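You operate a simulated robot arm through the tools that you are given. There is no shell and no other tool. Be economical: measure what you need, move in short steps, check, and stop when the job is done.

Carry out the task below with a simulated robot arm. There is one attempt and no reset: what you move stays moved.

Task
Put things in order on the wooden table. At the end: the grey clip weight stands where the grey oil bottle (marked "PUMP OIL") stood; the blue cup from the wooden table stands where the blue rolled mat stood; the yellow float from the wooden table is on the green plate; the grey oil bottle from the wooden table stands where the yellow float stood; the blue rolled mat from the wooden table is in the yellow bucket; whatever was shut is shut again. Leave all else as you found it, and nothing knocked over.

Only the result counts: the job must be done as asked and must still hold three seconds after the hand-in. Knocking over, shifting, dropping, spilling or breaking anything else fails it.

Robot
A 7-joint arm with a two-finger parallel gripper, fixed in place. Base frame: the origin is at the foot of the arm, x ahead of it, y to its left, z up; the work surface is at about z = 800. Lengths are in mm, angles in rad, forces in N, time in s.
With the tool pointing down near the work surface it reaches from about 300 to 700 mm from the base axis. Its first joint turns from -1.152 to 1.152 rad. Payload 1.57 kg.
The tool frame sits at the grasp point between the pads (the TCP): z along the fingers, y along the line on which they close. The tips reach 30 mm beyond it. Largest opening 110 mm; finger width 24, thickness 12; the body of the gripper, 48 by 112 mm, starts 78 mm behind the TCP.
Orientation is told as [roll, pitch, yaw] about the base's x, y, z axes, in that order, counted from this pose: with the fingers straight down and closing along the base's y, the tool's x points along the base's -x, its y along +y and its z along -z.

Tools
- The arm moves only by the tool play_rows. Its argument "targets" is text: rows parted by semicolons, each of 6 numbers parted by spaces: the shift along the tool's x, y, z in units of 50 mm (1.0 is 50 mm), then the turn, a rotation vector about the tool's x, y, z in units of 4 degrees (1.0 is 4 degrees). In form: x y z wx wy wz; .... A call has 1 to 8 rows; each row shifts and turns the commanded pose from where the row before left it, along the tool's axes as they then stand. "grip" is the finger opening in mm, from 0 to 110, set as the call begins (left out, the last holds). A call with a number of a shift or a turn outside -1 to 1 is refused whole. A row lasts 0.2 s, in which the tool goes at most 50 mm and 0.15 rad; a call with a longer step from one row to the next is refused whole, and so is a gripper value outside its range. Where a pose cannot be reached the arm comes as near as it can. A force on the tool above 40 N (or 10 N above the force at the start of the call, whichever is more), or a blocked arm, ends the call early, and 0.2 s more pass. Each finger travels about 108 mm/s and halts on what it meets, pressing with about 32 N; the grip force reading is that of the motor and also rises with nothing between the fingers. The clock runs only during rows and for 0.2 s after the last one: add rows that do not move to give the fingers time. It gives the time, the measured TCP pose, the force on the tool (base axes), the opening and the grip force at its end, in the units of the frame above (readings bear some noise), with the torque about the TCP (base axes, N m) and any sound that the robot's microphone picked up.
- Cameras (640 x 400 px; columns grow to the right, rows downward): "scene" is fixed at [161.3, -392.3, 1395.6]; the picture's right is [0.79, -0.61, 0.00], its down [-0.40, -0.52, -0.75] and it looks along [0.46, 0.59, -0.66] (base axes); focal length 214 px, centre (320, 200). "wrist" rides on the gripper at [70, 16, -141] in the tool frame; the picture's right is [-0.23, 0.97, 0.00], its down [-0.86, -0.20, -0.48] and it looks along [-0.47, -0.11, 0.88] (tool axes); focal length 222 px, centre (320, 200). There is no depth. A picture from a camera that has moved, and an enlarged one, comes with that camera's place and axes in the base frame and with its lens.
- capture(camera): a new picture of that camera. The clock stands still meanwhile.
- inspect(camera, box): a new picture of the part [left, top, right, bottom] of that camera's present view, enlarged. The clock stands still meanwhile.
- sign_off(): hands the job in; it is judged then, once.

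Work in short steps. Places have to be worked out from the pictures, the camera data and where the tool is seen: move nearer, look again, correct. Check each grasp and each placing, and mend what went wrong. You have 120 turns and 84 pictures in all, those below and enlarged ones among them. Open the gripper and draw the arm clear of the work before you hand the job in, unless the task says otherwise.

The tools are called after ">>>" as name(argument=value, ...) on one line, values as JSON. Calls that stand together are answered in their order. play_rows: Moves the arm, as the interface text tells. Its arguments: {"type":"object","properties":{"targets":{"type":"string"},"grip":{"type":"number"}},"required":["targets"]} The other tools are called the same way: capture (camera) takes a picture; inspect (camera, box) takes an enlarged picture of a part of a camera's view; sign_off () hands the job in.

At the start:

```text
t: 0.0
tool_pos: [294.7, 19.8, 1278.2]
tool_rot: [0.0, 0.0, 0.001]
contact_force: [0.1, -0.1, -0.8]
wrist_torque: [0.0, -0.01, 0.02]
grip_width: 109.9
finger_force: 0.0
```

scene: 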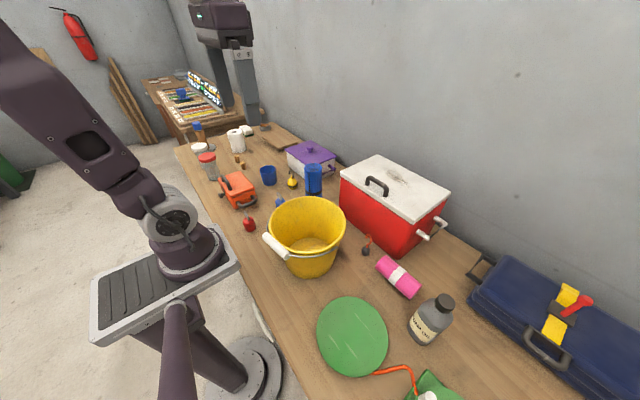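
wrist: 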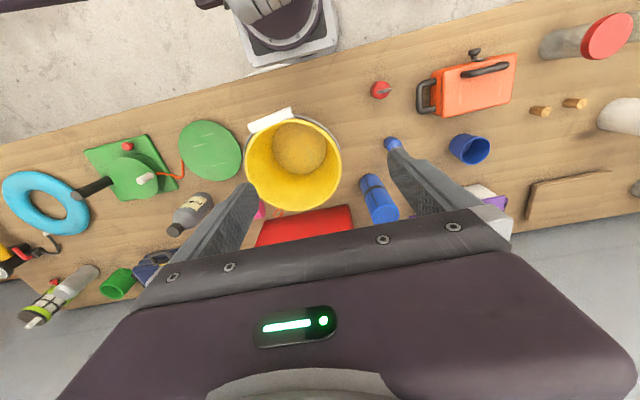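

I'll start by enlarging the scene picture to identify objects.

>>> inspect(camera="scene", box=[180, 110, 340, 210])

>>> inspect(camera="scene", box=[300, 200, 500, 325])

>>> inspect(camera="scene", box=[220, 150, 400, 262])

>>> inspect(camera="wrist", box=[340, 40, 640, 228])

>>> inspect(camera="wrist", box=[0, 90, 350, 310])

```text
4.00 times, centred on (260, 160) of scene
camera zoom: at [161.3, -392.3, 1395.6], right [0.79, -0.61, 0.0], down [-0.4, -0.52, -0.75], along [0.46, 0.59, -0.66], focal length 858 px, centre (560, 360)
```

zoom: 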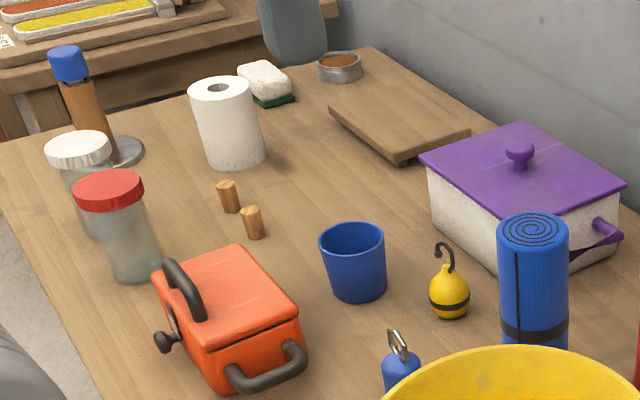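

```text
3.20 times, centred on (400, 262) of scene
camera zoom: at [161.3, -392.3, 1395.6], right [0.79, -0.61, 0.0], down [-0.4, -0.52, -0.75], along [0.46, 0.59, -0.66], focal length 686 px, centre (64, 0)
```

zoom: 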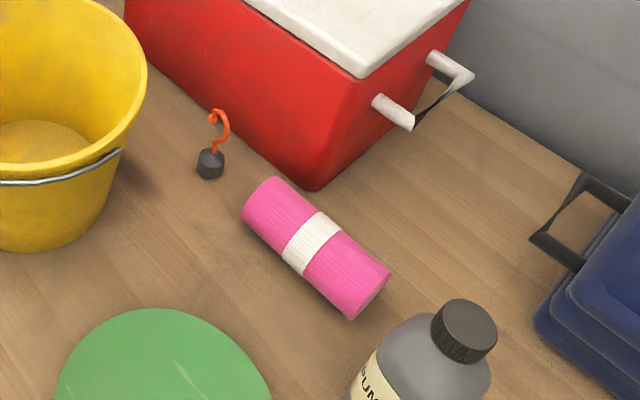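

```text
3.56 times, centred on (310, 206) of scene
camera zoom: at [161.3, -392.3, 1395.6], right [0.79, -0.61, 0.0], down [-0.4, -0.52, -0.75], along [0.46, 0.59, -0.66], focal length 763 px, centre (356, 179)
```

zoom: 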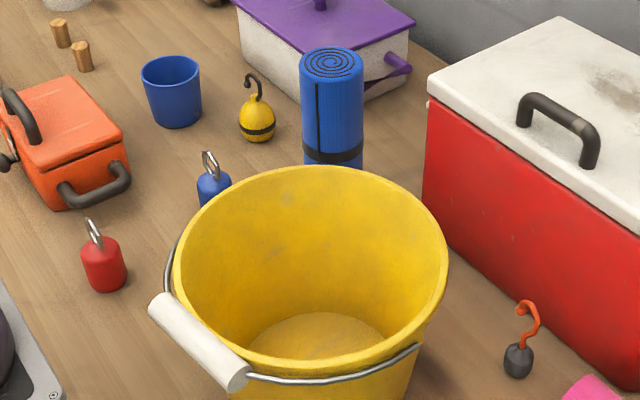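

```text
2.13 times, centred on (490, 134) of wrist
camera zoom: at [224.8, 35.9, 1419.5], right [0.23, 0.97, 0.0], down [0.86, -0.2, 0.48], along [0.47, -0.11, -0.88], focal length 473 px, centre (-42, 340)
```

zoom: 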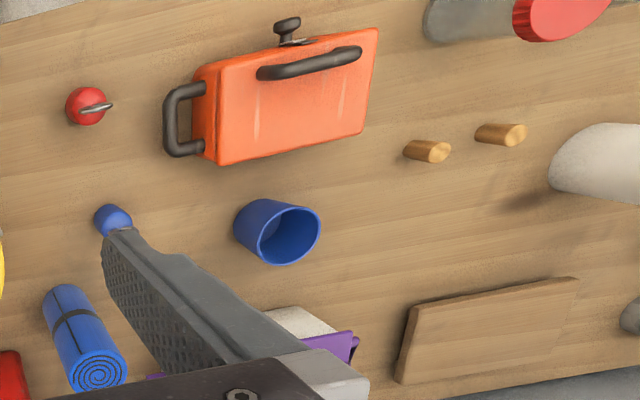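

```text
1.82 times, centred on (175, 200) of wrist
camera zoom: at [224.8, 35.9, 1419.5], right [0.23, 0.97, 0.0], down [0.86, -0.2, 0.48], along [0.47, -0.11, -0.88], focal length 404 px, centre (584, 200)
```

zoom: 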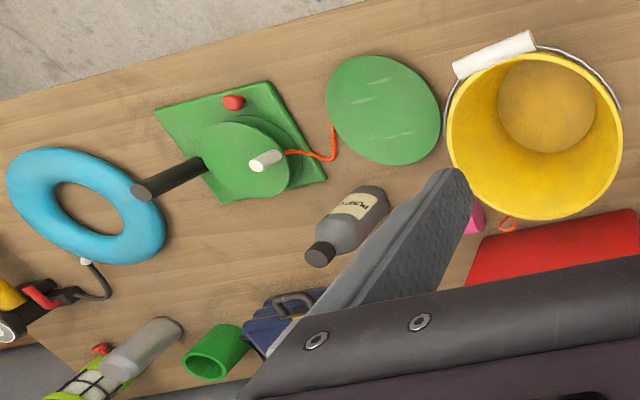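

The grey weight near the cooler carries a hook, not a clip, so I suspect the real grey clip weight is hidden. I move to the left at height to look at that area.

>>> play_rows(targets="-0.3 0.8 0.3 0 0 0;-0.3 0.8 0.3 0 0 0;-0.3 0.8 0.3 0 0 0;-0.3 0.8 0.3 0 0 0;-0.3 0.8 0.3 0 0 0;-0.3 0.8 0.3 0 0 0;-0.3 0.8 0.3 0 0 0", grip=110)

>>> capture(camera="wrist")

>>> capture(camera="scene")

```text
t: 1.6
tool_pos: [401.0, 301.6, 1173.0]
tool_rot: [0.0, 0.0, -0.002]
contact_force: [0.7, -0.1, 0.3]
wrist_torque: [0.0, 0.01, -0.01]
grip_width: 110.1
finger_force: 0.1
```

```text
76 pictures are left
camera wrist: at [330.8, 317.4, 1314.4], right [0.23, 0.97, 0.0], down [0.85, -0.2, 0.48], along [0.47, -0.11, -0.88], focal length 222 px, centre (320, 200)
```

wrist: 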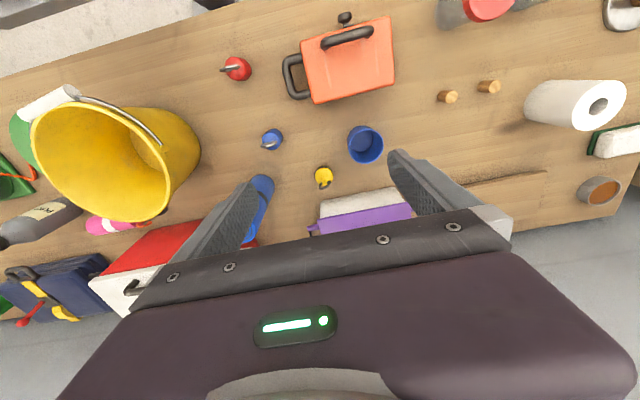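

```text
75 pictures are left
```

scene: 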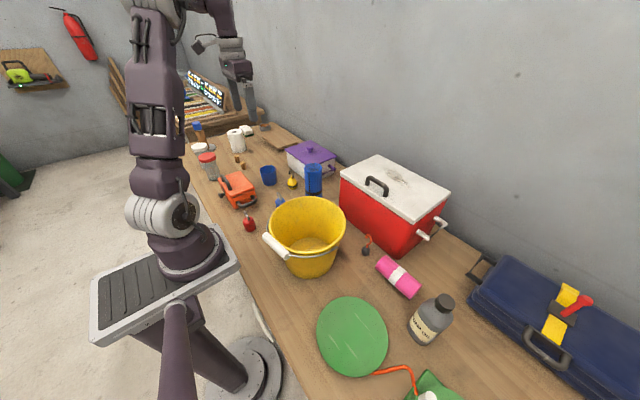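

Let me enlarge the useful parts of this wrist view.

>>> inspect(camera="wrist", box=[210, 0, 430, 138])

>>> inspect(camera="wrist", box=[230, 115, 430, 240])

```text
2.90 times, centred on (320, 69) of wrist
camera zoom: at [330.8, 317.4, 1314.4], right [0.23, 0.97, 0.0], down [0.85, -0.2, 0.48], along [0.47, -0.11, -0.88], focal length 644 px, centre (320, 580)
```

zoom: 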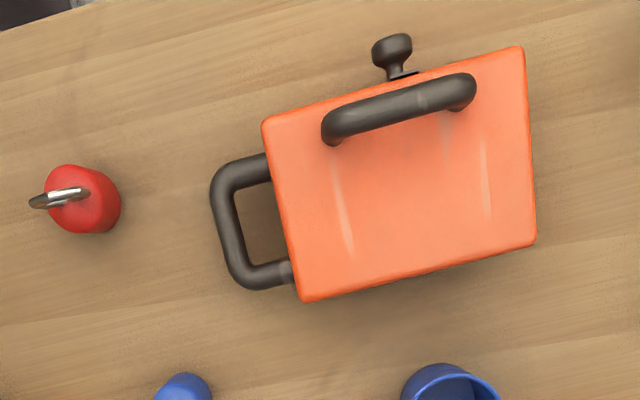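

```text
3.20 times, centred on (330, 178) of wrist
camera zoom: at [330.8, 317.4, 1314.4], right [0.23, 0.97, 0.0], down [0.85, -0.2, 0.48], along [0.47, -0.11, -0.88], focal length 711 px, centre (288, 272)
```

zoom: 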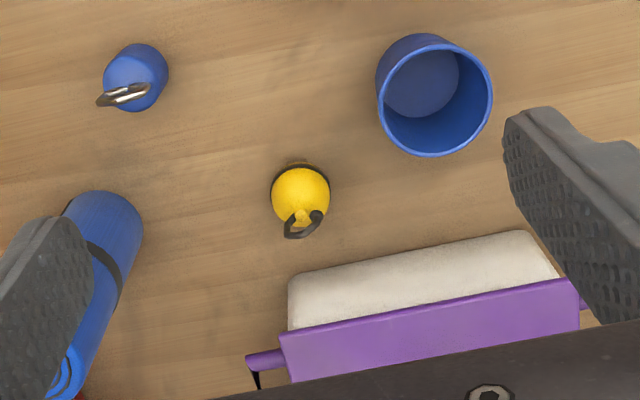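

I look closer at the jars, the orange box, purple box and cooler from the scene camera.

>>> inspect(camera="scene", box=[185, 135, 265, 215])

>>> inspect(camera="scene", box=[280, 125, 350, 195])

>>> inspect(camera="scene", box=[335, 145, 465, 265])

>>> inspect(camera="scene", box=[460, 240, 640, 400])

```text
5.00 times, centred on (225, 175) of scene
camera zoom: at [161.3, -392.3, 1395.7], right [0.79, -0.61, 0.0], down [-0.4, -0.52, -0.75], along [0.46, 0.59, -0.66], focal length 1072 px, centre (795, 325)
```

zoom: 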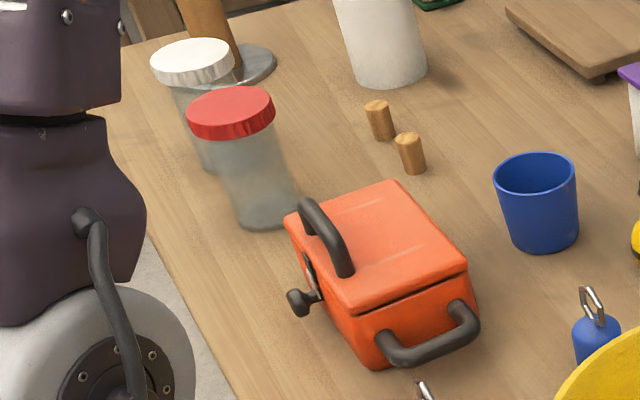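

```text
5.71 times, centred on (315, 160) of scene
camera zoom: at [161.3, -392.3, 1395.7], right [0.79, -0.61, 0.0], down [-0.4, -0.52, -0.75], along [0.46, 0.59, -0.66], focal length 1226 px, centre (349, 429)
```

zoom: 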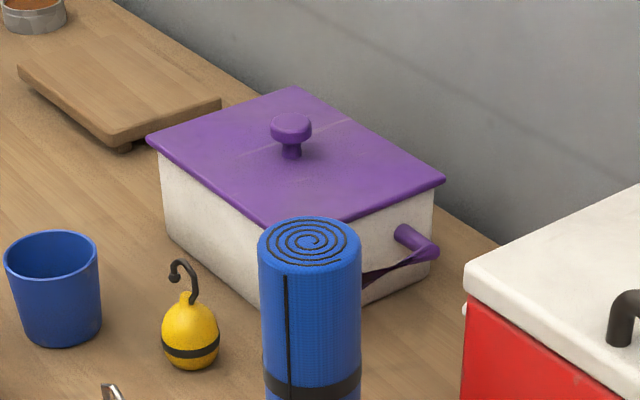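

```text
3.33 times, centred on (400, 205) of scene
camera zoom: at [161.3, -392.3, 1395.7], right [0.79, -0.61, 0.0], down [-0.4, -0.52, -0.75], along [0.46, 0.59, -0.66], focal length 715 px, centre (53, 183)
```

zoom: 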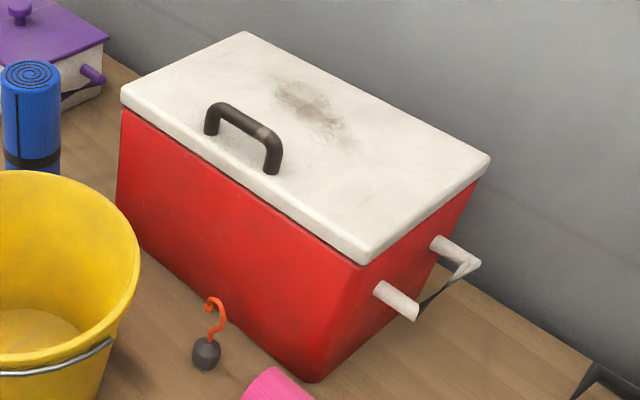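

```text
2.50 times, centred on (550, 320) of scene
camera zoom: at [161.3, -392.3, 1395.7], right [0.79, -0.61, 0.0], down [-0.4, -0.52, -0.75], along [0.46, 0.59, -0.66], focal length 536 px, centre (-255, -100)
```

zoom: 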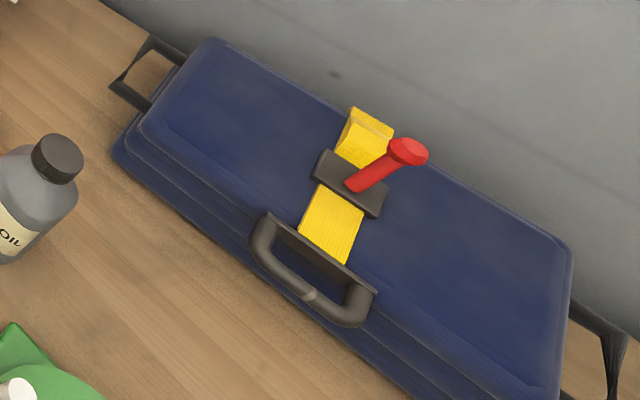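

The orange lid comes out at about x 273..371, y 297..444, top z≈866, with the handle near the front edge and a knob on the front face. I move in front of and above it to examine the knob.

>>> play_rows(targets="0.57 0.233 0.627 0 0 0;0.57 0.233 0.627 0 0 0;0.57 0.233 0.627 0 0 0;0.57 0.233 0.627 0 0 0;0.57 0.233 0.627 0 0 0;0.57 0.233 0.627 0 0 0")

>>> capture(camera="wrist")

```text
t: 3.0
tool_pos: [228.5, 370.6, 984.7]
tool_rot: [-0.001, 0.001, 0.001]
contact_force: [0.4, 0.6, -0.2]
wrist_torque: [-0.04, 0.02, -0.03]
grip_width: 110.0
finger_force: 0.0
```

```text
68 pictures are left
camera wrist: at [157.9, 386.8, 1126.2], right [0.23, 0.97, 0.0], down [0.85, -0.2, 0.48], along [0.47, -0.11, -0.88], focal length 222 px, centre (320, 200)
```

wrist: 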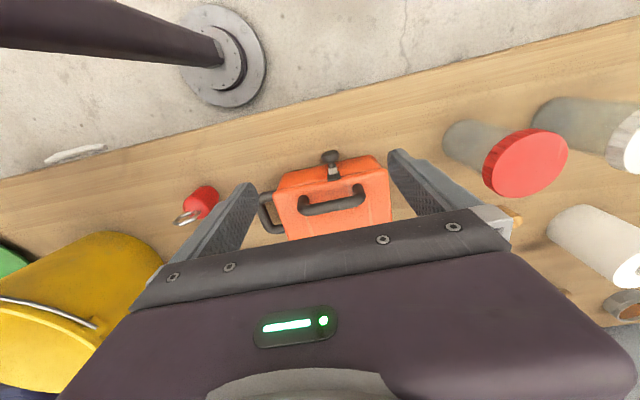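

I enlarge the knob.

>>> inspect(camera="wrist", box=[255, 140, 400, 250])

```text
3.64 times, centred on (328, 195) of wrist
camera zoom: at [157.9, 386.8, 1126.2], right [0.23, 0.97, 0.0], down [0.85, -0.2, 0.48], along [0.47, -0.11, -0.88], focal length 808 px, centre (293, 218)
```

zoom: 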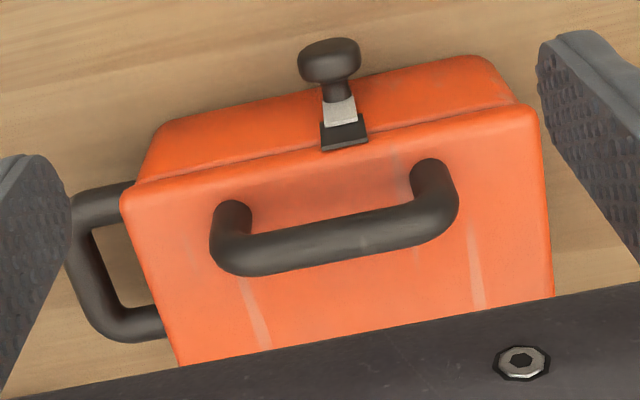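

The knob sits on a front latch with a metal tab. I tilt the wrist 32° to see the front more squarely.

>>> play_rows(targets="0 0 0.2 0 -1 0;0 0 0.2 0 -1 0;0 0 0.2 0 -1 0;0 0 0.2 0 -1 0;0 0 0 0 -1 0;0 0 0 0 -1 0;0 0 0 0 -1 0;0 0 0 0 -1 0")

>>> inspect(camera="wrist", box=[240, 120, 420, 260])

```text
t: 4.8
tool_pos: [233.6, 369.3, 945.6]
tool_rot: [0.0, -0.56, 0.0]
contact_force: [0.3, 0.2, 0.0]
wrist_torque: [-0.02, -0.01, 0.0]
grip_width: 109.8
finger_force: 0.1
```

```text
2.86 times, centred on (330, 190) of wrist
camera zoom: at [98.9, 386.0, 1027.9], right [0.19, 0.97, 0.12], down [0.47, -0.2, 0.86], along [0.86, -0.11, -0.5], focal length 635 px, centre (291, 229)
```

zoom: 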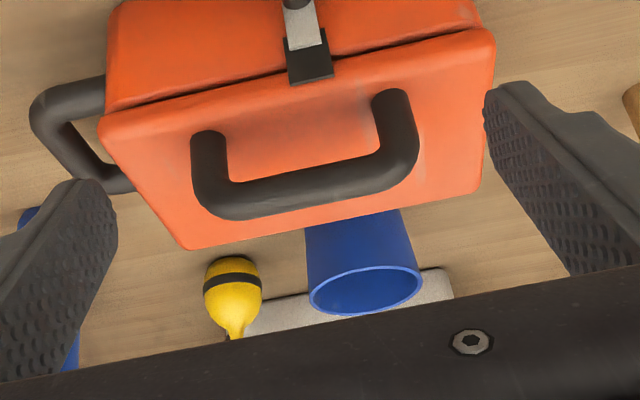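

The view is inverted (world up is image down). I crop higher for the knob.

>>> inspect(camera="wrist", box=[265, 70, 415, 180])

```text
3.64 times, centred on (340, 125) of wrist
camera zoom: at [98.9, 386.0, 1027.9], right [0.19, 0.97, 0.12], down [0.47, -0.2, 0.86], along [0.86, -0.11, -0.5], focal length 808 px, centre (247, 473)
```

zoom: 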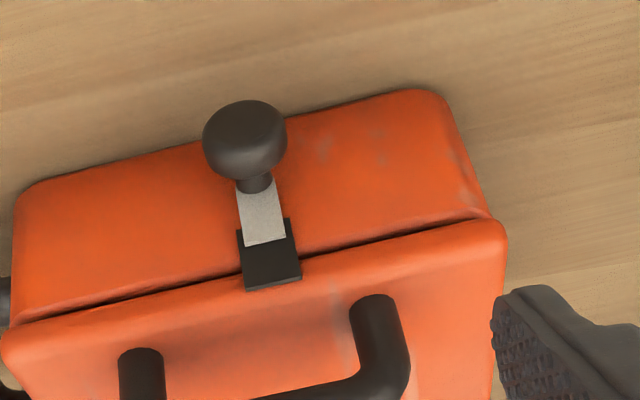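

The latch: a metal lever with a knob hangs from a black plate at the lid edge; knob head at about (254, 379, 829). I level the tool again, then go in close over the knob.

>>> play_rows(targets="0 0 0 0 1 0;0 0 0 0 1 0;0 0 0 0 1 0;0 0 0 0 1 0;0 0 0 0 1 0;0 0 0 0 1 0;0 0 0 0 1 0;0 0 0 0 1 0")

>>> play_rows(targets="-0.4 0.2 0.4 0 0 0;0 0 0.5 0 0 0;0 0 0.5 0 0 0;0 0 0.3 0 0 0", grip=110)

>>> inspect(camera="wrist", box=[240, 100, 440, 250])

```text
t: 6.6
tool_pos: [232.9, 369.1, 945.4]
tool_rot: [-0.001, 0.002, 0.001]
contact_force: [-0.7, 1.2, -0.2]
wrist_torque: [0.02, -0.01, 0.01]
grip_width: 109.9
finger_force: 0.0
```

```text
t: 7.6
tool_pos: [255.9, 379.2, 858.8]
tool_rot: [0.002, 0.001, -0.001]
contact_force: [0.1, 0.6, 0.1]
wrist_torque: [-0.01, 0.0, 0.01]
grip_width: 110.0
finger_force: 0.3
```

```text
2.67 times, centred on (340, 175) of wrist
camera zoom: at [184.5, 395.8, 1000.4], right [0.23, 0.97, 0.0], down [0.86, -0.2, 0.48], along [0.47, -0.11, -0.88], focal length 592 px, centre (267, 267)
```

zoom: 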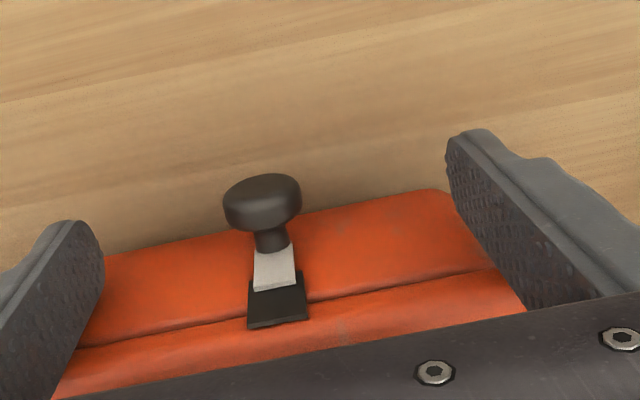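

The knob is centred between the fingers. I lower a little and close on the knob.

>>> play_rows(targets="0 0 0.26 0 0 0;0 0 0 0 0 0", grip=110)

>>> play_rows(targets="0 0 0 0 0 0;0 0 0 0 0 0;0 0 0 0 0 0;0 0 0 0 0 0", grip=20)

>>> capture(camera="wrist")

```text
t: 8.2
tool_pos: [253.8, 379.2, 846.6]
tool_rot: [0.0, 0.0, 0.0]
contact_force: [-0.1, 0.5, -0.2]
wrist_torque: [0.02, 0.01, -0.01]
grip_width: 110.0
finger_force: 0.1
```

```text
t: 9.2
tool_pos: [254.8, 380.0, 847.1]
tool_rot: [0.002, -0.001, 0.0]
contact_force: [-0.1, -2.0, -0.2]
wrist_torque: [-0.02, 0.02, -0.05]
grip_width: 22.6
finger_force: 31.6
```

```text
63 pictures are left
camera wrist: at [183.9, 396.2, 988.0], right [0.23, 0.97, 0.0], down [0.86, -0.2, 0.48], along [0.47, -0.11, -0.88], focal length 222 px, centre (320, 200)
```

wrist: 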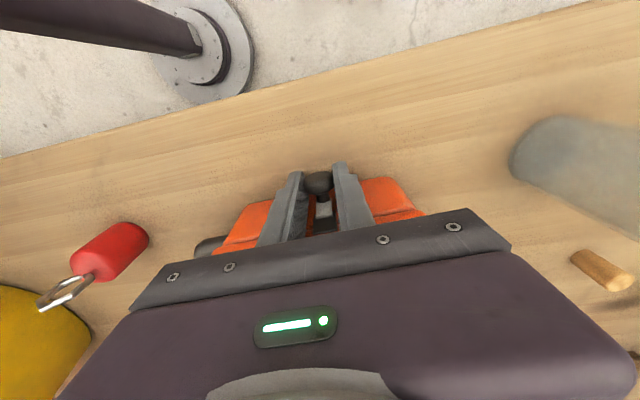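

Knob is held (22.6 mm). I test gently: 4 mm outward.

>>> play_rows(targets="0.08 0 0 0 0 0")

>>> play_rows(targets="-0.08 0 0.08 0 0 0")

```text
t: 9.6
tool_pos: [249.5, 380.0, 846.5]
tool_rot: [-0.001, -0.001, 0.001]
contact_force: [0.4, -0.3, 0.9]
wrist_torque: [0.05, 0.14, 0.02]
grip_width: 22.6
finger_force: 32.3
```

```text
t: 10.0
tool_pos: [252.5, 379.0, 843.3]
tool_rot: [0.001, 0.003, 0.001]
contact_force: [-14.5, -4.8, 24.3]
wrist_torque: [-0.04, 0.16, 0.01]
grip_width: 22.9
finger_force: 31.8
```

Outward moved freely while downward resisted: a flip-out lever hinged at the lid edge. I follow the arc outward and upward.

>>> play_rows(targets="0.04 0 -0.08 0 0 0;0.08 0 -0.07 0 0 0;0.08 0 -0.09 0 0 0")

>>> capture(camera="wrist")

```text
t: 10.8
tool_pos: [242.4, 380.6, 853.9]
tool_rot: [-0.002, -0.001, 0.0]
contact_force: [-0.3, -1.0, -2.2]
wrist_torque: [0.03, 0.19, 0.0]
grip_width: 22.6
finger_force: 31.6
```

```text
62 pictures are left
camera wrist: at [172.8, 396.4, 996.1], right [0.23, 0.97, 0.0], down [0.86, -0.2, 0.48], along [0.47, -0.11, -0.88], focal length 222 px, centre (320, 200)
```

wrist: 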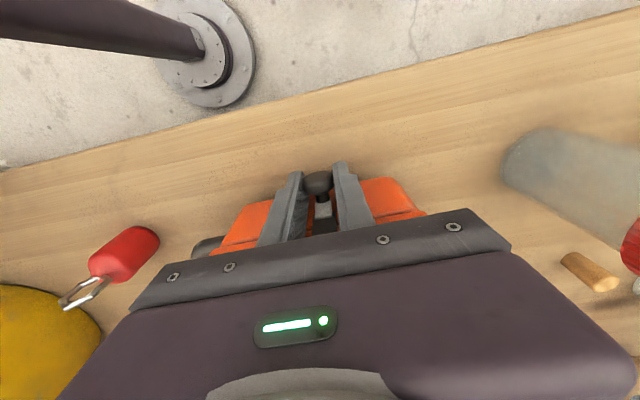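

The box may be moving along with the hand; I check the scene view.

>>> inspect(camera="scene", box=[185, 135, 265, 215])

```text
5.00 times, centred on (225, 175) of scene
camera zoom: at [161.3, -392.2, 1395.7], right [0.79, -0.61, 0.0], down [-0.4, -0.52, -0.75], along [0.46, 0.59, -0.66], focal length 1072 px, centre (795, 325)
```

zoom: 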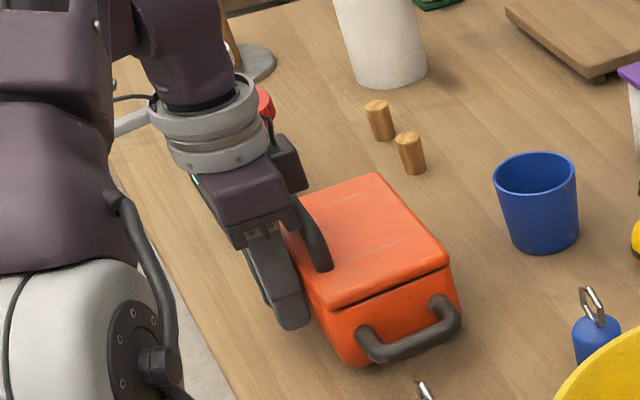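

The box is light and was dragged/lifted along (it also shifted in y when the fingers closed). I look at the latch closely before putting it back.

>>> inspect(camera="wrist", box=[270, 150, 380, 240])

```text
4.44 times, centred on (325, 195) of wrist
camera zoom: at [172.8, 396.4, 996.1], right [0.23, 0.97, 0.0], down [0.86, -0.2, 0.48], along [0.47, -0.11, -0.88], focal length 987 px, centre (298, 222)
```

zoom: 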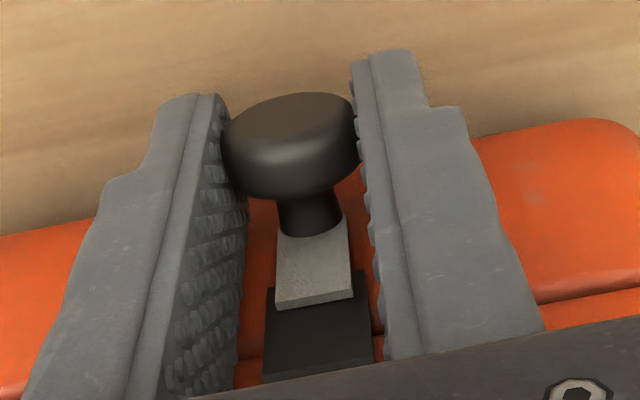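

Nothing on the latch itself has moved. I put the box back: reverse the path and correct the y shift, then compare with the original picture.

>>> play_rows(targets="-0.1 0 0.06 0 0 0;-0.1 -0.07 0.04 0 0 0;0 -0.07 0.02 0 0 0")

>>> inspect(camera="scene", box=[185, 135, 265, 215])

```text
t: 11.6
tool_pos: [252.8, 373.5, 848.6]
tool_rot: [0.001, 0.0, 0.001]
contact_force: [0.1, 0.0, -2.5]
wrist_torque: [0.01, 0.2, 0.0]
grip_width: 22.4
finger_force: 32.6
```

```text
5.00 times, centred on (225, 175) of scene
camera zoom: at [161.3, -392.2, 1395.7], right [0.79, -0.61, 0.0], down [-0.4, -0.52, -0.75], along [0.46, 0.59, -0.66], focal length 1072 px, centre (795, 325)
```

zoom: 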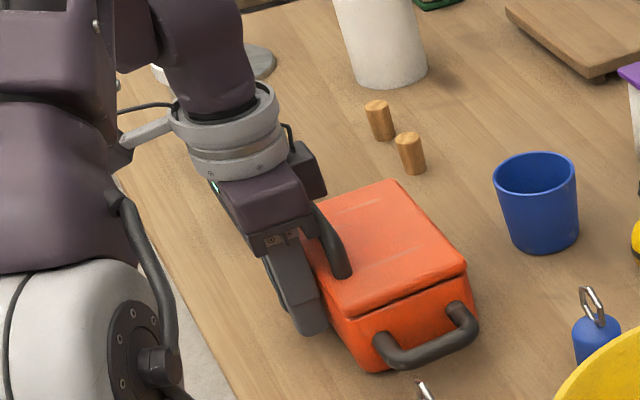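

The box is back on its original spot within about a millimetre or two. I lower it onto the table, then try twisting the knob about its axis by 8°.

>>> play_rows(targets="0 0 0.06 0 0 0;0 0.0 0 0 0 0")

>>> play_rows(targets="0 0.025 0 1 0 0;0 0.025 0 1 0 0")

>>> inspect(camera="scene", box=[185, 135, 265, 215])

```text
t: 12.2
tool_pos: [253.6, 371.9, 845.0]
tool_rot: [-0.001, 0.001, -0.001]
contact_force: [-0.7, 0.1, -2.9]
wrist_torque: [0.06, 0.16, -0.02]
grip_width: 22.8
finger_force: 32.0
```

```text
t: 12.8
tool_pos: [254.0, 374.8, 845.8]
tool_rot: [-0.141, 0.0, 0.001]
contact_force: [1.8, 0.5, 0.2]
wrist_torque: [0.26, -0.26, -0.06]
grip_width: 22.7
finger_force: 32.1
```

```text
5.00 times, centred on (225, 175) of scene
camera zoom: at [161.3, -392.3, 1395.6], right [0.79, -0.61, 0.0], down [-0.4, -0.52, -0.75], along [0.46, 0.59, -0.66], focal length 1072 px, centre (795, 325)
```

zoom: 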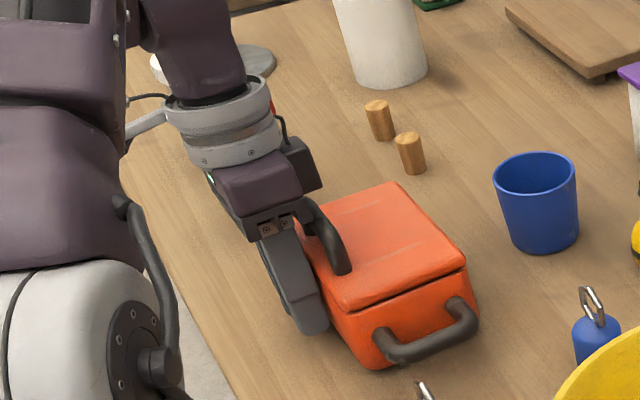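

>>> inspect(camera="wrist", box=[250, 140, 410, 250])

```text
3.64 times, centred on (330, 195) of wrist
camera zoom: at [183.6, 411.2, 983.8], right [0.23, 0.96, -0.14], down [0.85, -0.13, 0.5], along [0.47, -0.23, -0.85], focal length 808 px, centre (284, 218)
```

zoom: 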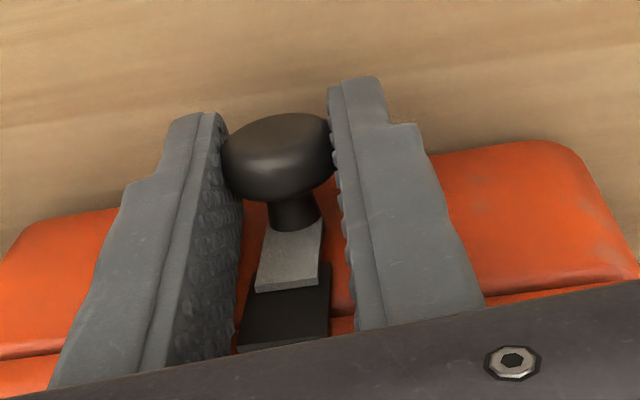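

The strip did not turn that way (torque 0.26 Nm). I undo it and try the other direction.

>>> play_rows(targets="0 -0.025 0 -1 0 0;0 -0.025 0 -1 0 0;0 -0.025 0 -1 0 0;0 -0.025 0 -1 0 0;0 -0.025 0 -1 0 0")

>>> inspect(camera="wrist", box=[250, 140, 410, 250])

>>> inspect(camera="scene", box=[185, 135, 265, 215])

```text
t: 14.0
tool_pos: [255.1, 365.0, 841.1]
tool_rot: [0.059, 0.001, 0.003]
contact_force: [-0.7, -0.2, -2.5]
wrist_torque: [0.01, 0.18, 0.0]
grip_width: 22.7
finger_force: 32.4
out of reach, approached as far as the arm can: row 4, 5
```

```text
3.64 times, centred on (330, 195) of wrist
camera zoom: at [185.1, 373.4, 984.9], right [0.23, 0.97, 0.06], down [0.86, -0.23, 0.46], along [0.46, -0.06, -0.88], focal length 808 px, centre (284, 218)
```

zoom: 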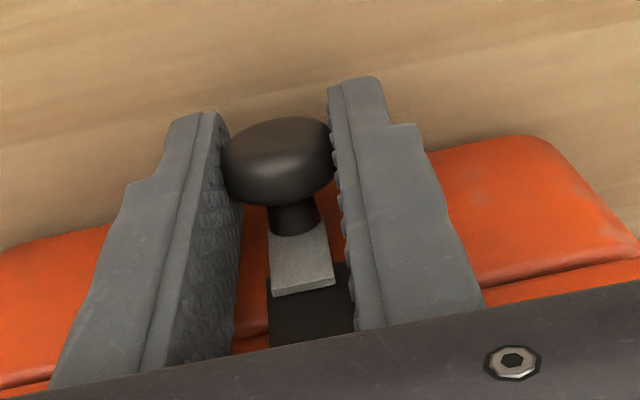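

```text
5.00 times, centred on (225, 175) of scene
camera zoom: at [161.3, -392.2, 1395.7], right [0.79, -0.61, 0.0], down [-0.4, -0.52, -0.75], along [0.46, 0.59, -0.66], focal length 1072 px, centre (795, 325)
```

zoom: 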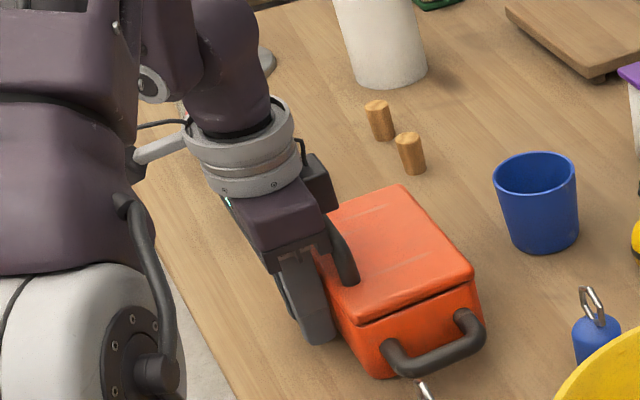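

No turning there either, and the arm is at its limit in that direction. I bring the box back to its place, set it down and release, then test the lid handle instead.

>>> play_rows(targets="0.03 0.08 -0.1 0.45 0 0;0.02 0.09 0 0.4 0 0;0 0 0 0 0 0")

>>> inspect(camera="scene", box=[185, 135, 265, 215])

```text
t: 14.8
tool_pos: [253.8, 372.9, 847.8]
tool_rot: [0.0, 0.002, 0.003]
contact_force: [-0.1, 0.1, -2.7]
wrist_torque: [0.05, 0.2, 0.01]
grip_width: 22.5
finger_force: 32.1
```

```text
5.00 times, centred on (225, 175) of scene
camera zoom: at [161.3, -392.2, 1395.7], right [0.79, -0.61, 0.0], down [-0.4, -0.52, -0.75], along [0.46, 0.59, -0.66], focal length 1072 px, centre (795, 325)
```

zoom: 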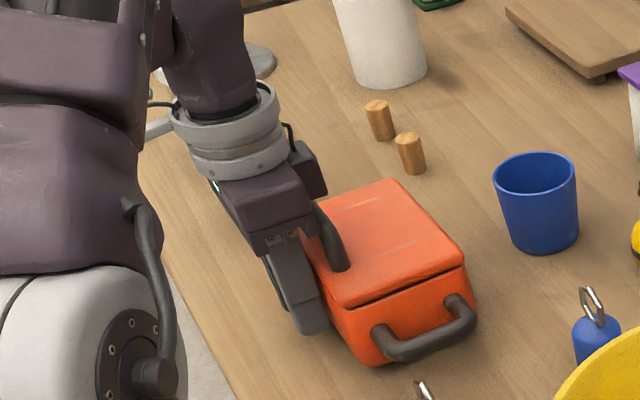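

The box hangs a few mm above the table; I lower it stepwise watching the force.

>>> play_rows(targets="-0.02 0 0.06 0 0 0;0 0 0 0 0 0")

>>> play_rows(targets="0 0 0.06 0 0 0;0 0 0 0 0 0")

>>> play_rows(targets="0 0 0.04 0 0 0;0 0 0 0 0 0")

>>> inspect(camera="scene", box=[185, 135, 265, 215])

```text
t: 15.4
tool_pos: [254.6, 373.3, 844.9]
tool_rot: [0.0, -0.001, 0.003]
contact_force: [-0.1, -0.8, -2.3]
wrist_torque: [0.09, 0.14, 0.01]
grip_width: 22.8
finger_force: 32.0
```

```text
t: 16.0
tool_pos: [253.1, 374.8, 841.4]
tool_rot: [0.0, 0.001, 0.001]
contact_force: [-0.6, 0.3, -1.9]
wrist_torque: [0.17, 0.08, 0.03]
grip_width: 22.8
finger_force: 31.9
```

```text
t: 16.6
tool_pos: [254.1, 374.9, 840.5]
tool_rot: [0.002, -0.001, 0.004]
contact_force: [-4.2, -4.8, 28.6]
wrist_torque: [-0.08, -0.19, -0.02]
grip_width: 22.8
finger_force: 31.9
```

```text
5.00 times, centred on (225, 175) of scene
camera zoom: at [161.0, -392.7, 1395.6], right [0.79, -0.61, 0.0], down [-0.4, -0.52, -0.75], along [0.46, 0.59, -0.66], focal length 1072 px, centre (795, 325)
```

zoom: 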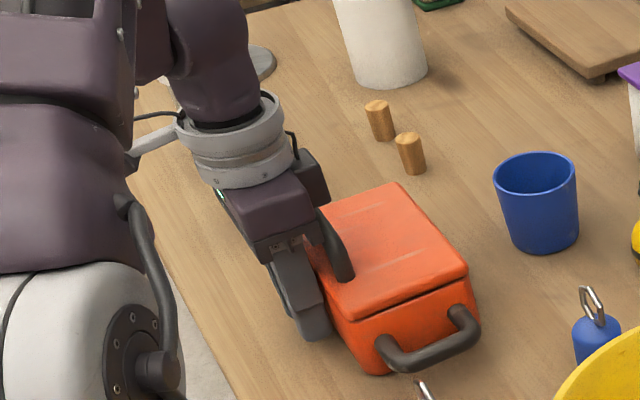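

The box is firmly seated at its original place (within ~2 mm). I open, rise, move over the top handle and plan to squeeze its two ends (y≈334..412, z≈900, x≈283).

>>> play_rows(targets="0 0 -0.03 0 0 0;0 0 0 0 0 0;0 0 0 0 0 0;0 0 -0.8 0 0 0;0 0 -1 0 0 0;0 0 -0.6 0 0 0;-0.58 -0.04 0 0 0 0", grip=110)

>>> inspect(camera="wrist", box=[220, 100, 440, 250])

>>> inspect(camera="scene", box=[185, 135, 265, 215])

```text
t: 18.2
tool_pos: [279.8, 370.6, 960.4]
tool_rot: [0.0, 0.003, 0.004]
contact_force: [0.1, -0.6, -0.2]
wrist_torque: [-0.02, 0.01, 0.0]
grip_width: 110.0
finger_force: 0.0
```

```text
2.67 times, centred on (330, 175) of wrist
camera zoom: at [210.3, 386.9, 1101.7], right [0.22, 0.97, 0.0], down [0.86, -0.2, 0.48], along [0.46, -0.11, -0.88], focal length 592 px, centre (293, 267)
```

zoom: 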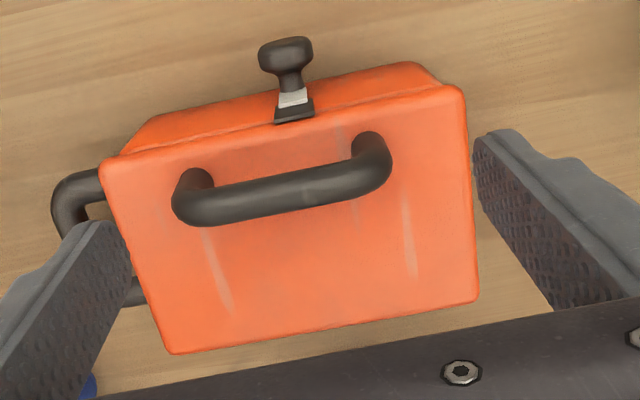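

```text
5.00 times, centred on (225, 175) of scene
camera zoom: at [161.3, -392.3, 1395.6], right [0.79, -0.61, 0.0], down [-0.4, -0.52, -0.75], along [0.46, 0.59, -0.66], focal length 1072 px, centre (795, 325)
```

zoom: 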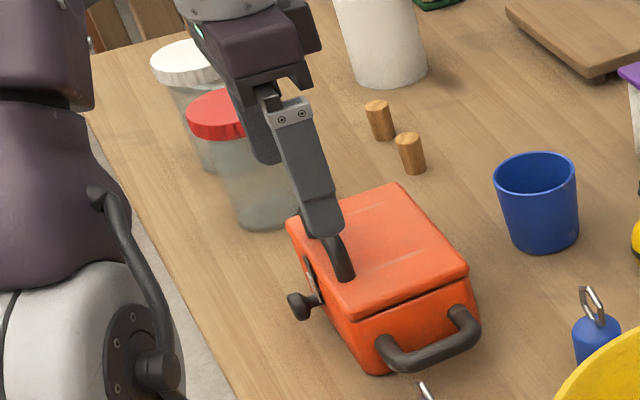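

The handle centre is at about (284, 365). I shift there and lower around its ends.

>>> play_rows(targets="-0.08 -0.12 0.2 0 0 0;0 0 0.5 0 0 0;0 0 0.44 0 0 0")

>>> inspect(camera="wrist", box=[220, 100, 440, 250])

```text
t: 19.2
tool_pos: [284.8, 365.1, 905.2]
tool_rot: [0.001, -0.001, 0.003]
contact_force: [-2.4, -4.0, 13.4]
wrist_torque: [-0.39, 0.04, -0.13]
grip_width: 110.3
finger_force: 0.0
stopped in row 3: the force on the tool passed its limit at 44 N (the readings are from after the stop); the commanded pose is now the measured one
```

```text
2.67 times, centred on (330, 175) of wrist
camera zoom: at [215.6, 381.8, 1046.4], right [0.22, 0.97, 0.0], down [0.86, -0.2, 0.48], along [0.47, -0.11, -0.88], focal length 592 px, centre (293, 267)
```

zoom: 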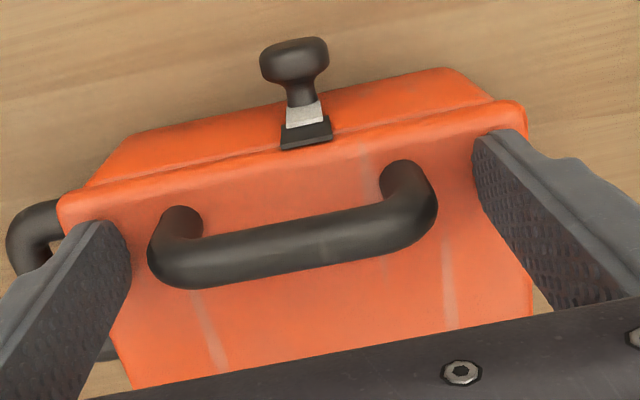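

The tips touched the lid, so I raise 3 mm, then close on the handle ends.

>>> play_rows(targets="0 -0.04 -0.06 0 0 0;0 0 0 0 0 0;0 0 0 0 0 0", grip=70)

>>> inspect(camera="wrist", box=[220, 100, 440, 250])

```text
t: 20.0
tool_pos: [285.0, 363.9, 907.0]
tool_rot: [0.001, 0.0, 0.003]
contact_force: [-0.3, -0.7, -0.6]
wrist_torque: [0.05, 0.11, 0.0]
grip_width: 83.0
finger_force: 31.9
```

```text
2.67 times, centred on (330, 175) of wrist
camera zoom: at [216.0, 380.5, 1048.6], right [0.22, 0.97, 0.0], down [0.86, -0.2, 0.48], along [0.47, -0.11, -0.88], focal length 592 px, centre (293, 267)
```

zoom: 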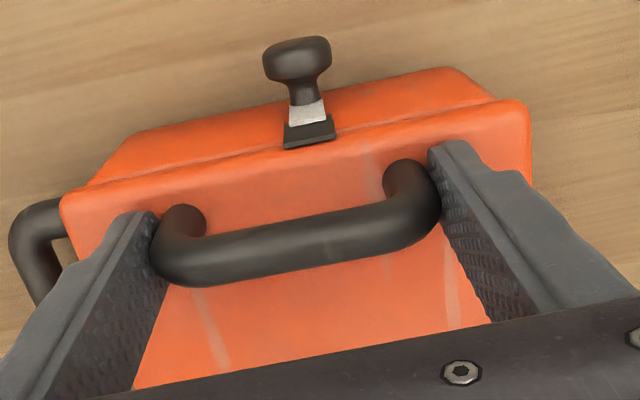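

Handle held at 83 mm. I lift along the hinge arc by ~10 mm and look.

>>> play_rows(targets="-0.05 0 -0.09 0 0 0;-0.05 0 -0.09 0 0 0;0 0 0 0 0 0")

>>> inspect(camera="scene", box=[185, 135, 265, 215])

>>> inspect(camera="wrist", box=[220, 100, 440, 250])

```text
t: 20.8
tool_pos: [291.0, 365.3, 915.6]
tool_rot: [0.0, 0.0, 0.004]
contact_force: [-0.3, 0.8, -2.4]
wrist_torque: [0.01, 0.08, 0.01]
grip_width: 82.6
finger_force: 31.5
```

```text
5.00 times, centred on (225, 175) of scene
camera zoom: at [161.3, -392.2, 1395.7], right [0.79, -0.61, 0.0], down [-0.4, -0.52, -0.75], along [0.46, 0.59, -0.66], focal length 1072 px, centre (795, 325)
```

zoom: 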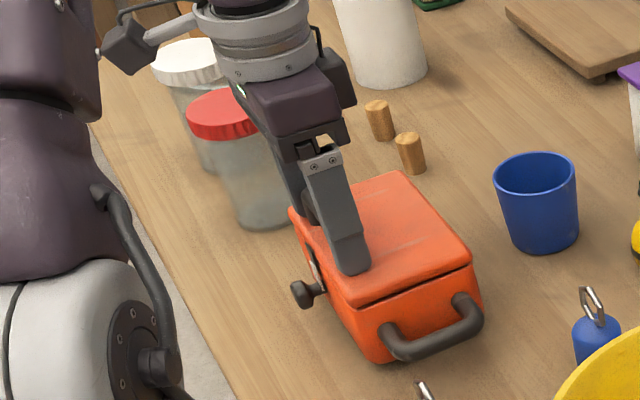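

```text
2.67 times, centred on (330, 175) of wrist
camera zoom: at [220.8, 380.4, 1057.5], right [0.22, 0.97, 0.0], down [0.86, -0.2, 0.48], along [0.47, -0.11, -0.88], focal length 592 px, centre (293, 267)
```

zoom: 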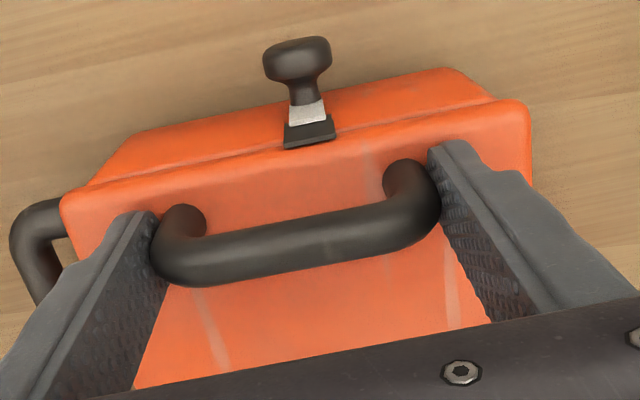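

The lid is latched: the whole box (~2.5 N) came up. While it hangs I shake it gently to listen for something inside.

>>> play_rows(targets="0 0 -0.3 0 0 0;0 0.4 0 0 0 0;0 -0.4 0 0 0 0;0 0.4 0 0 0 0;0 -0.4 0 0 0 0;0 0 0 0 0 0")

```text
t: 22.2
tool_pos: [291.3, 364.9, 931.1]
tool_rot: [-0.002, 0.001, 0.002]
contact_force: [-0.1, 0.1, -3.6]
wrist_torque: [0.02, 0.09, 0.03]
grip_width: 82.6
finger_force: 31.9
```

No rattle. I set the box back down at its spot before testing the latch under a downward press (which braces the box).

>>> play_rows(targets="0.12 0 0.2 0 0 0;0 0 0.2 0 0 0;0 0 0.1 0 0 0;0 0 0 0 0 0")

>>> inspect(camera="scene", box=[185, 135, 265, 215])

```text
t: 23.2
tool_pos: [285.4, 363.4, 906.2]
tool_rot: [0.002, -0.001, 0.004]
contact_force: [1.6, 0.0, 0.3]
wrist_torque: [-0.19, 0.0, 0.1]
grip_width: 83.0
finger_force: 32.1
```

```text
5.00 times, centred on (225, 175) of scene
camera zoom: at [161.3, -392.3, 1395.6], right [0.79, -0.61, 0.0], down [-0.4, -0.52, -0.75], along [0.46, 0.59, -0.66], focal length 1072 px, centre (795, 325)
```

zoom: 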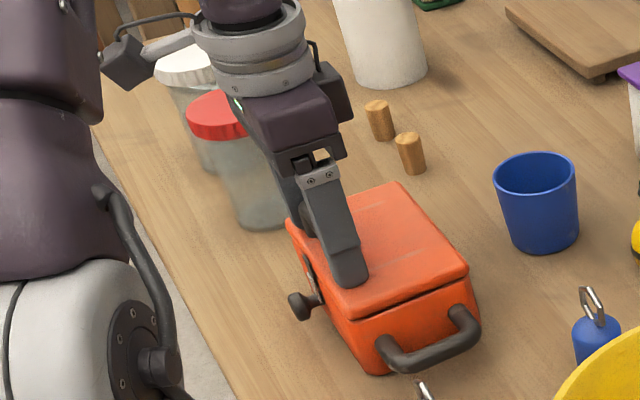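

Placed back well. Now I release, return to the knob (at about (252, 373.6)), and lower around it with half-open fingers.

>>> play_rows(targets="0 0 0 0 0 0;0 0 -0.1 0 0 0;0 0 -1 0 0 0;0.66 0.2 0 0 0 0;0 0 0.9 0 0 0;0 0 0.8 0 0 0;0 0 0.6 0 0 0", grip=110)

>>> inspect(camera="wrist", box=[240, 100, 440, 250])

```text
t: 24.8
tool_pos: [251.2, 373.4, 845.6]
tool_rot: [0.002, 0.002, 0.003]
contact_force: [-0.2, -0.6, 0.1]
wrist_torque: [0.01, 0.0, -0.01]
grip_width: 109.9
finger_force: 0.0
```

```text
2.67 times, centred on (340, 175) of wrist
camera zoom: at [181.5, 389.0, 987.5], right [0.22, 0.97, 0.0], down [0.86, -0.2, 0.48], along [0.47, -0.11, -0.88], focal length 592 px, centre (267, 267)
```

zoom: 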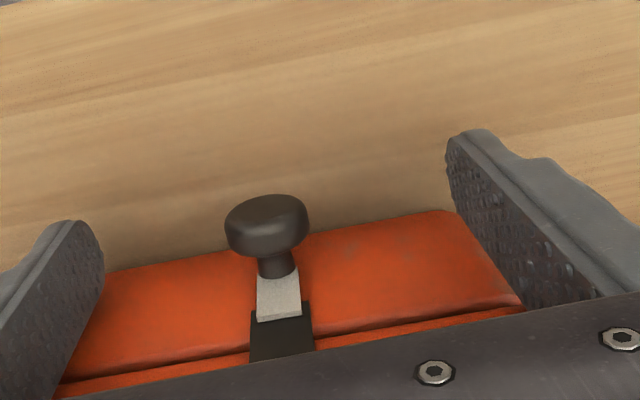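

Centred to ~1 mm. I close on the knob, then press down about 4 mm.

>>> play_rows(targets="0 -0.02 0 0 0 0;0 0 0 0 0 0;0 0 0 0 0 0;0 0 0 0 0 0", grip=18)

>>> play_rows(targets="0 0 0.04 0 0 0;0 0 0.03 0 0 0")

```text
t: 25.8
tool_pos: [250.6, 371.7, 846.5]
tool_rot: [-0.001, 0.0, 0.003]
contact_force: [-0.9, 0.3, -1.2]
wrist_torque: [-0.03, 0.14, -0.02]
grip_width: 22.6
finger_force: 32.5
```

```text
t: 26.4
tool_pos: [252.5, 374.2, 843.3]
tool_rot: [0.003, -0.002, 0.003]
contact_force: [-5.1, -3.5, 27.5]
wrist_torque: [-0.01, -0.13, 0.0]
grip_width: 22.6
finger_force: 31.8
```

Pressed with 27 N. Now I pull the knob outward 5 mm under this load.

>>> play_rows(targets="0.1 0 0 0 0 0;0 0 0 0 0 0")

>>> inspect(camera="wrist", box=[270, 150, 380, 240])

```text
t: 27.0
tool_pos: [248.4, 371.6, 844.0]
tool_rot: [-0.001, -0.002, 0.003]
contact_force: [9.3, -0.8, 21.6]
wrist_torque: [-0.03, -0.67, 0.0]
grip_width: 22.5
finger_force: 32.0
```

```text
4.44 times, centred on (325, 195) of wrist
camera zoom: at [176.9, 388.3, 984.7], right [0.22, 0.97, 0.0], down [0.85, -0.2, 0.48], along [0.47, -0.11, -0.88], focal length 987 px, centre (298, 222)
```

zoom: 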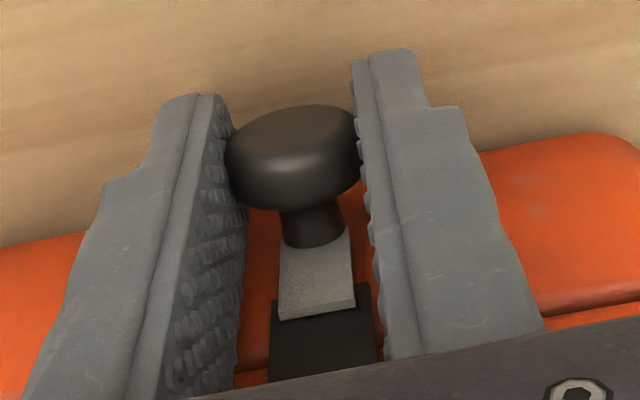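

No extension. I return x and test sideways, +y 6 mm.

>>> play_rows(targets="-0.1 0 0 0 0 0;0 0.06 0 0 0 0;0 0.08 0 0 0 0")

>>> inspect(camera="wrist", box=[270, 150, 380, 240])

```text
t: 27.8
tool_pos: [251.6, 379.2, 843.7]
tool_rot: [-0.001, 0.0, 0.003]
contact_force: [-0.6, -4.0, 7.8]
wrist_torque: [-0.08, -0.07, -0.05]
grip_width: 22.9
finger_force: 32.1
```

```text
4.44 times, centred on (325, 195) of wrist
camera zoom: at [181.7, 395.3, 984.6], right [0.22, 0.97, 0.0], down [0.86, -0.2, 0.48], along [0.47, -0.11, -0.88], focal length 987 px, centre (298, 222)
```

zoom: 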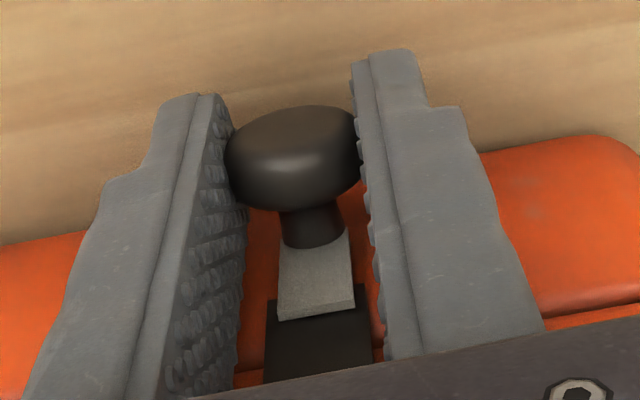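

Only the whole box slid. I test the -y direction with renewed pressing (also returning the box).

>>> play_rows(targets="0 0 0.05 0 0 0;0 -0.1 0.02 0 0 0;0 -0.1 0 0 0 0")

>>> inspect(camera="wrist", box=[270, 150, 380, 240])

```text
t: 28.6
tool_pos: [250.5, 370.3, 840.1]
tool_rot: [0.004, 0.002, 0.006]
contact_force: [-8.5, 3.1, 26.3]
wrist_torque: [0.02, -0.08, 0.01]
grip_width: 22.7
finger_force: 32.5
```

```text
4.44 times, centred on (325, 195) of wrist
camera zoom: at [181.3, 386.4, 981.3], right [0.22, 0.97, 0.0], down [0.86, -0.2, 0.48], along [0.47, -0.1, -0.88], focal length 987 px, centre (298, 222)
```

zoom: 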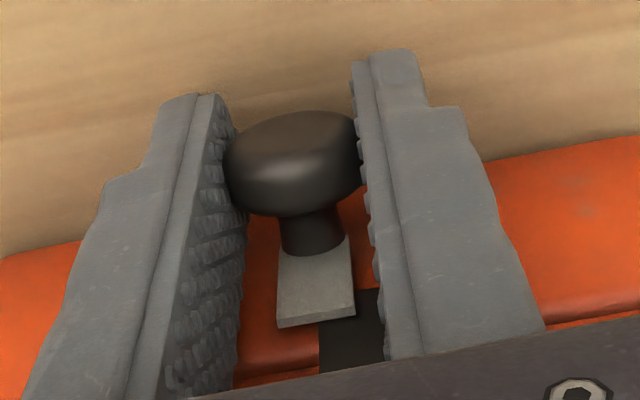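

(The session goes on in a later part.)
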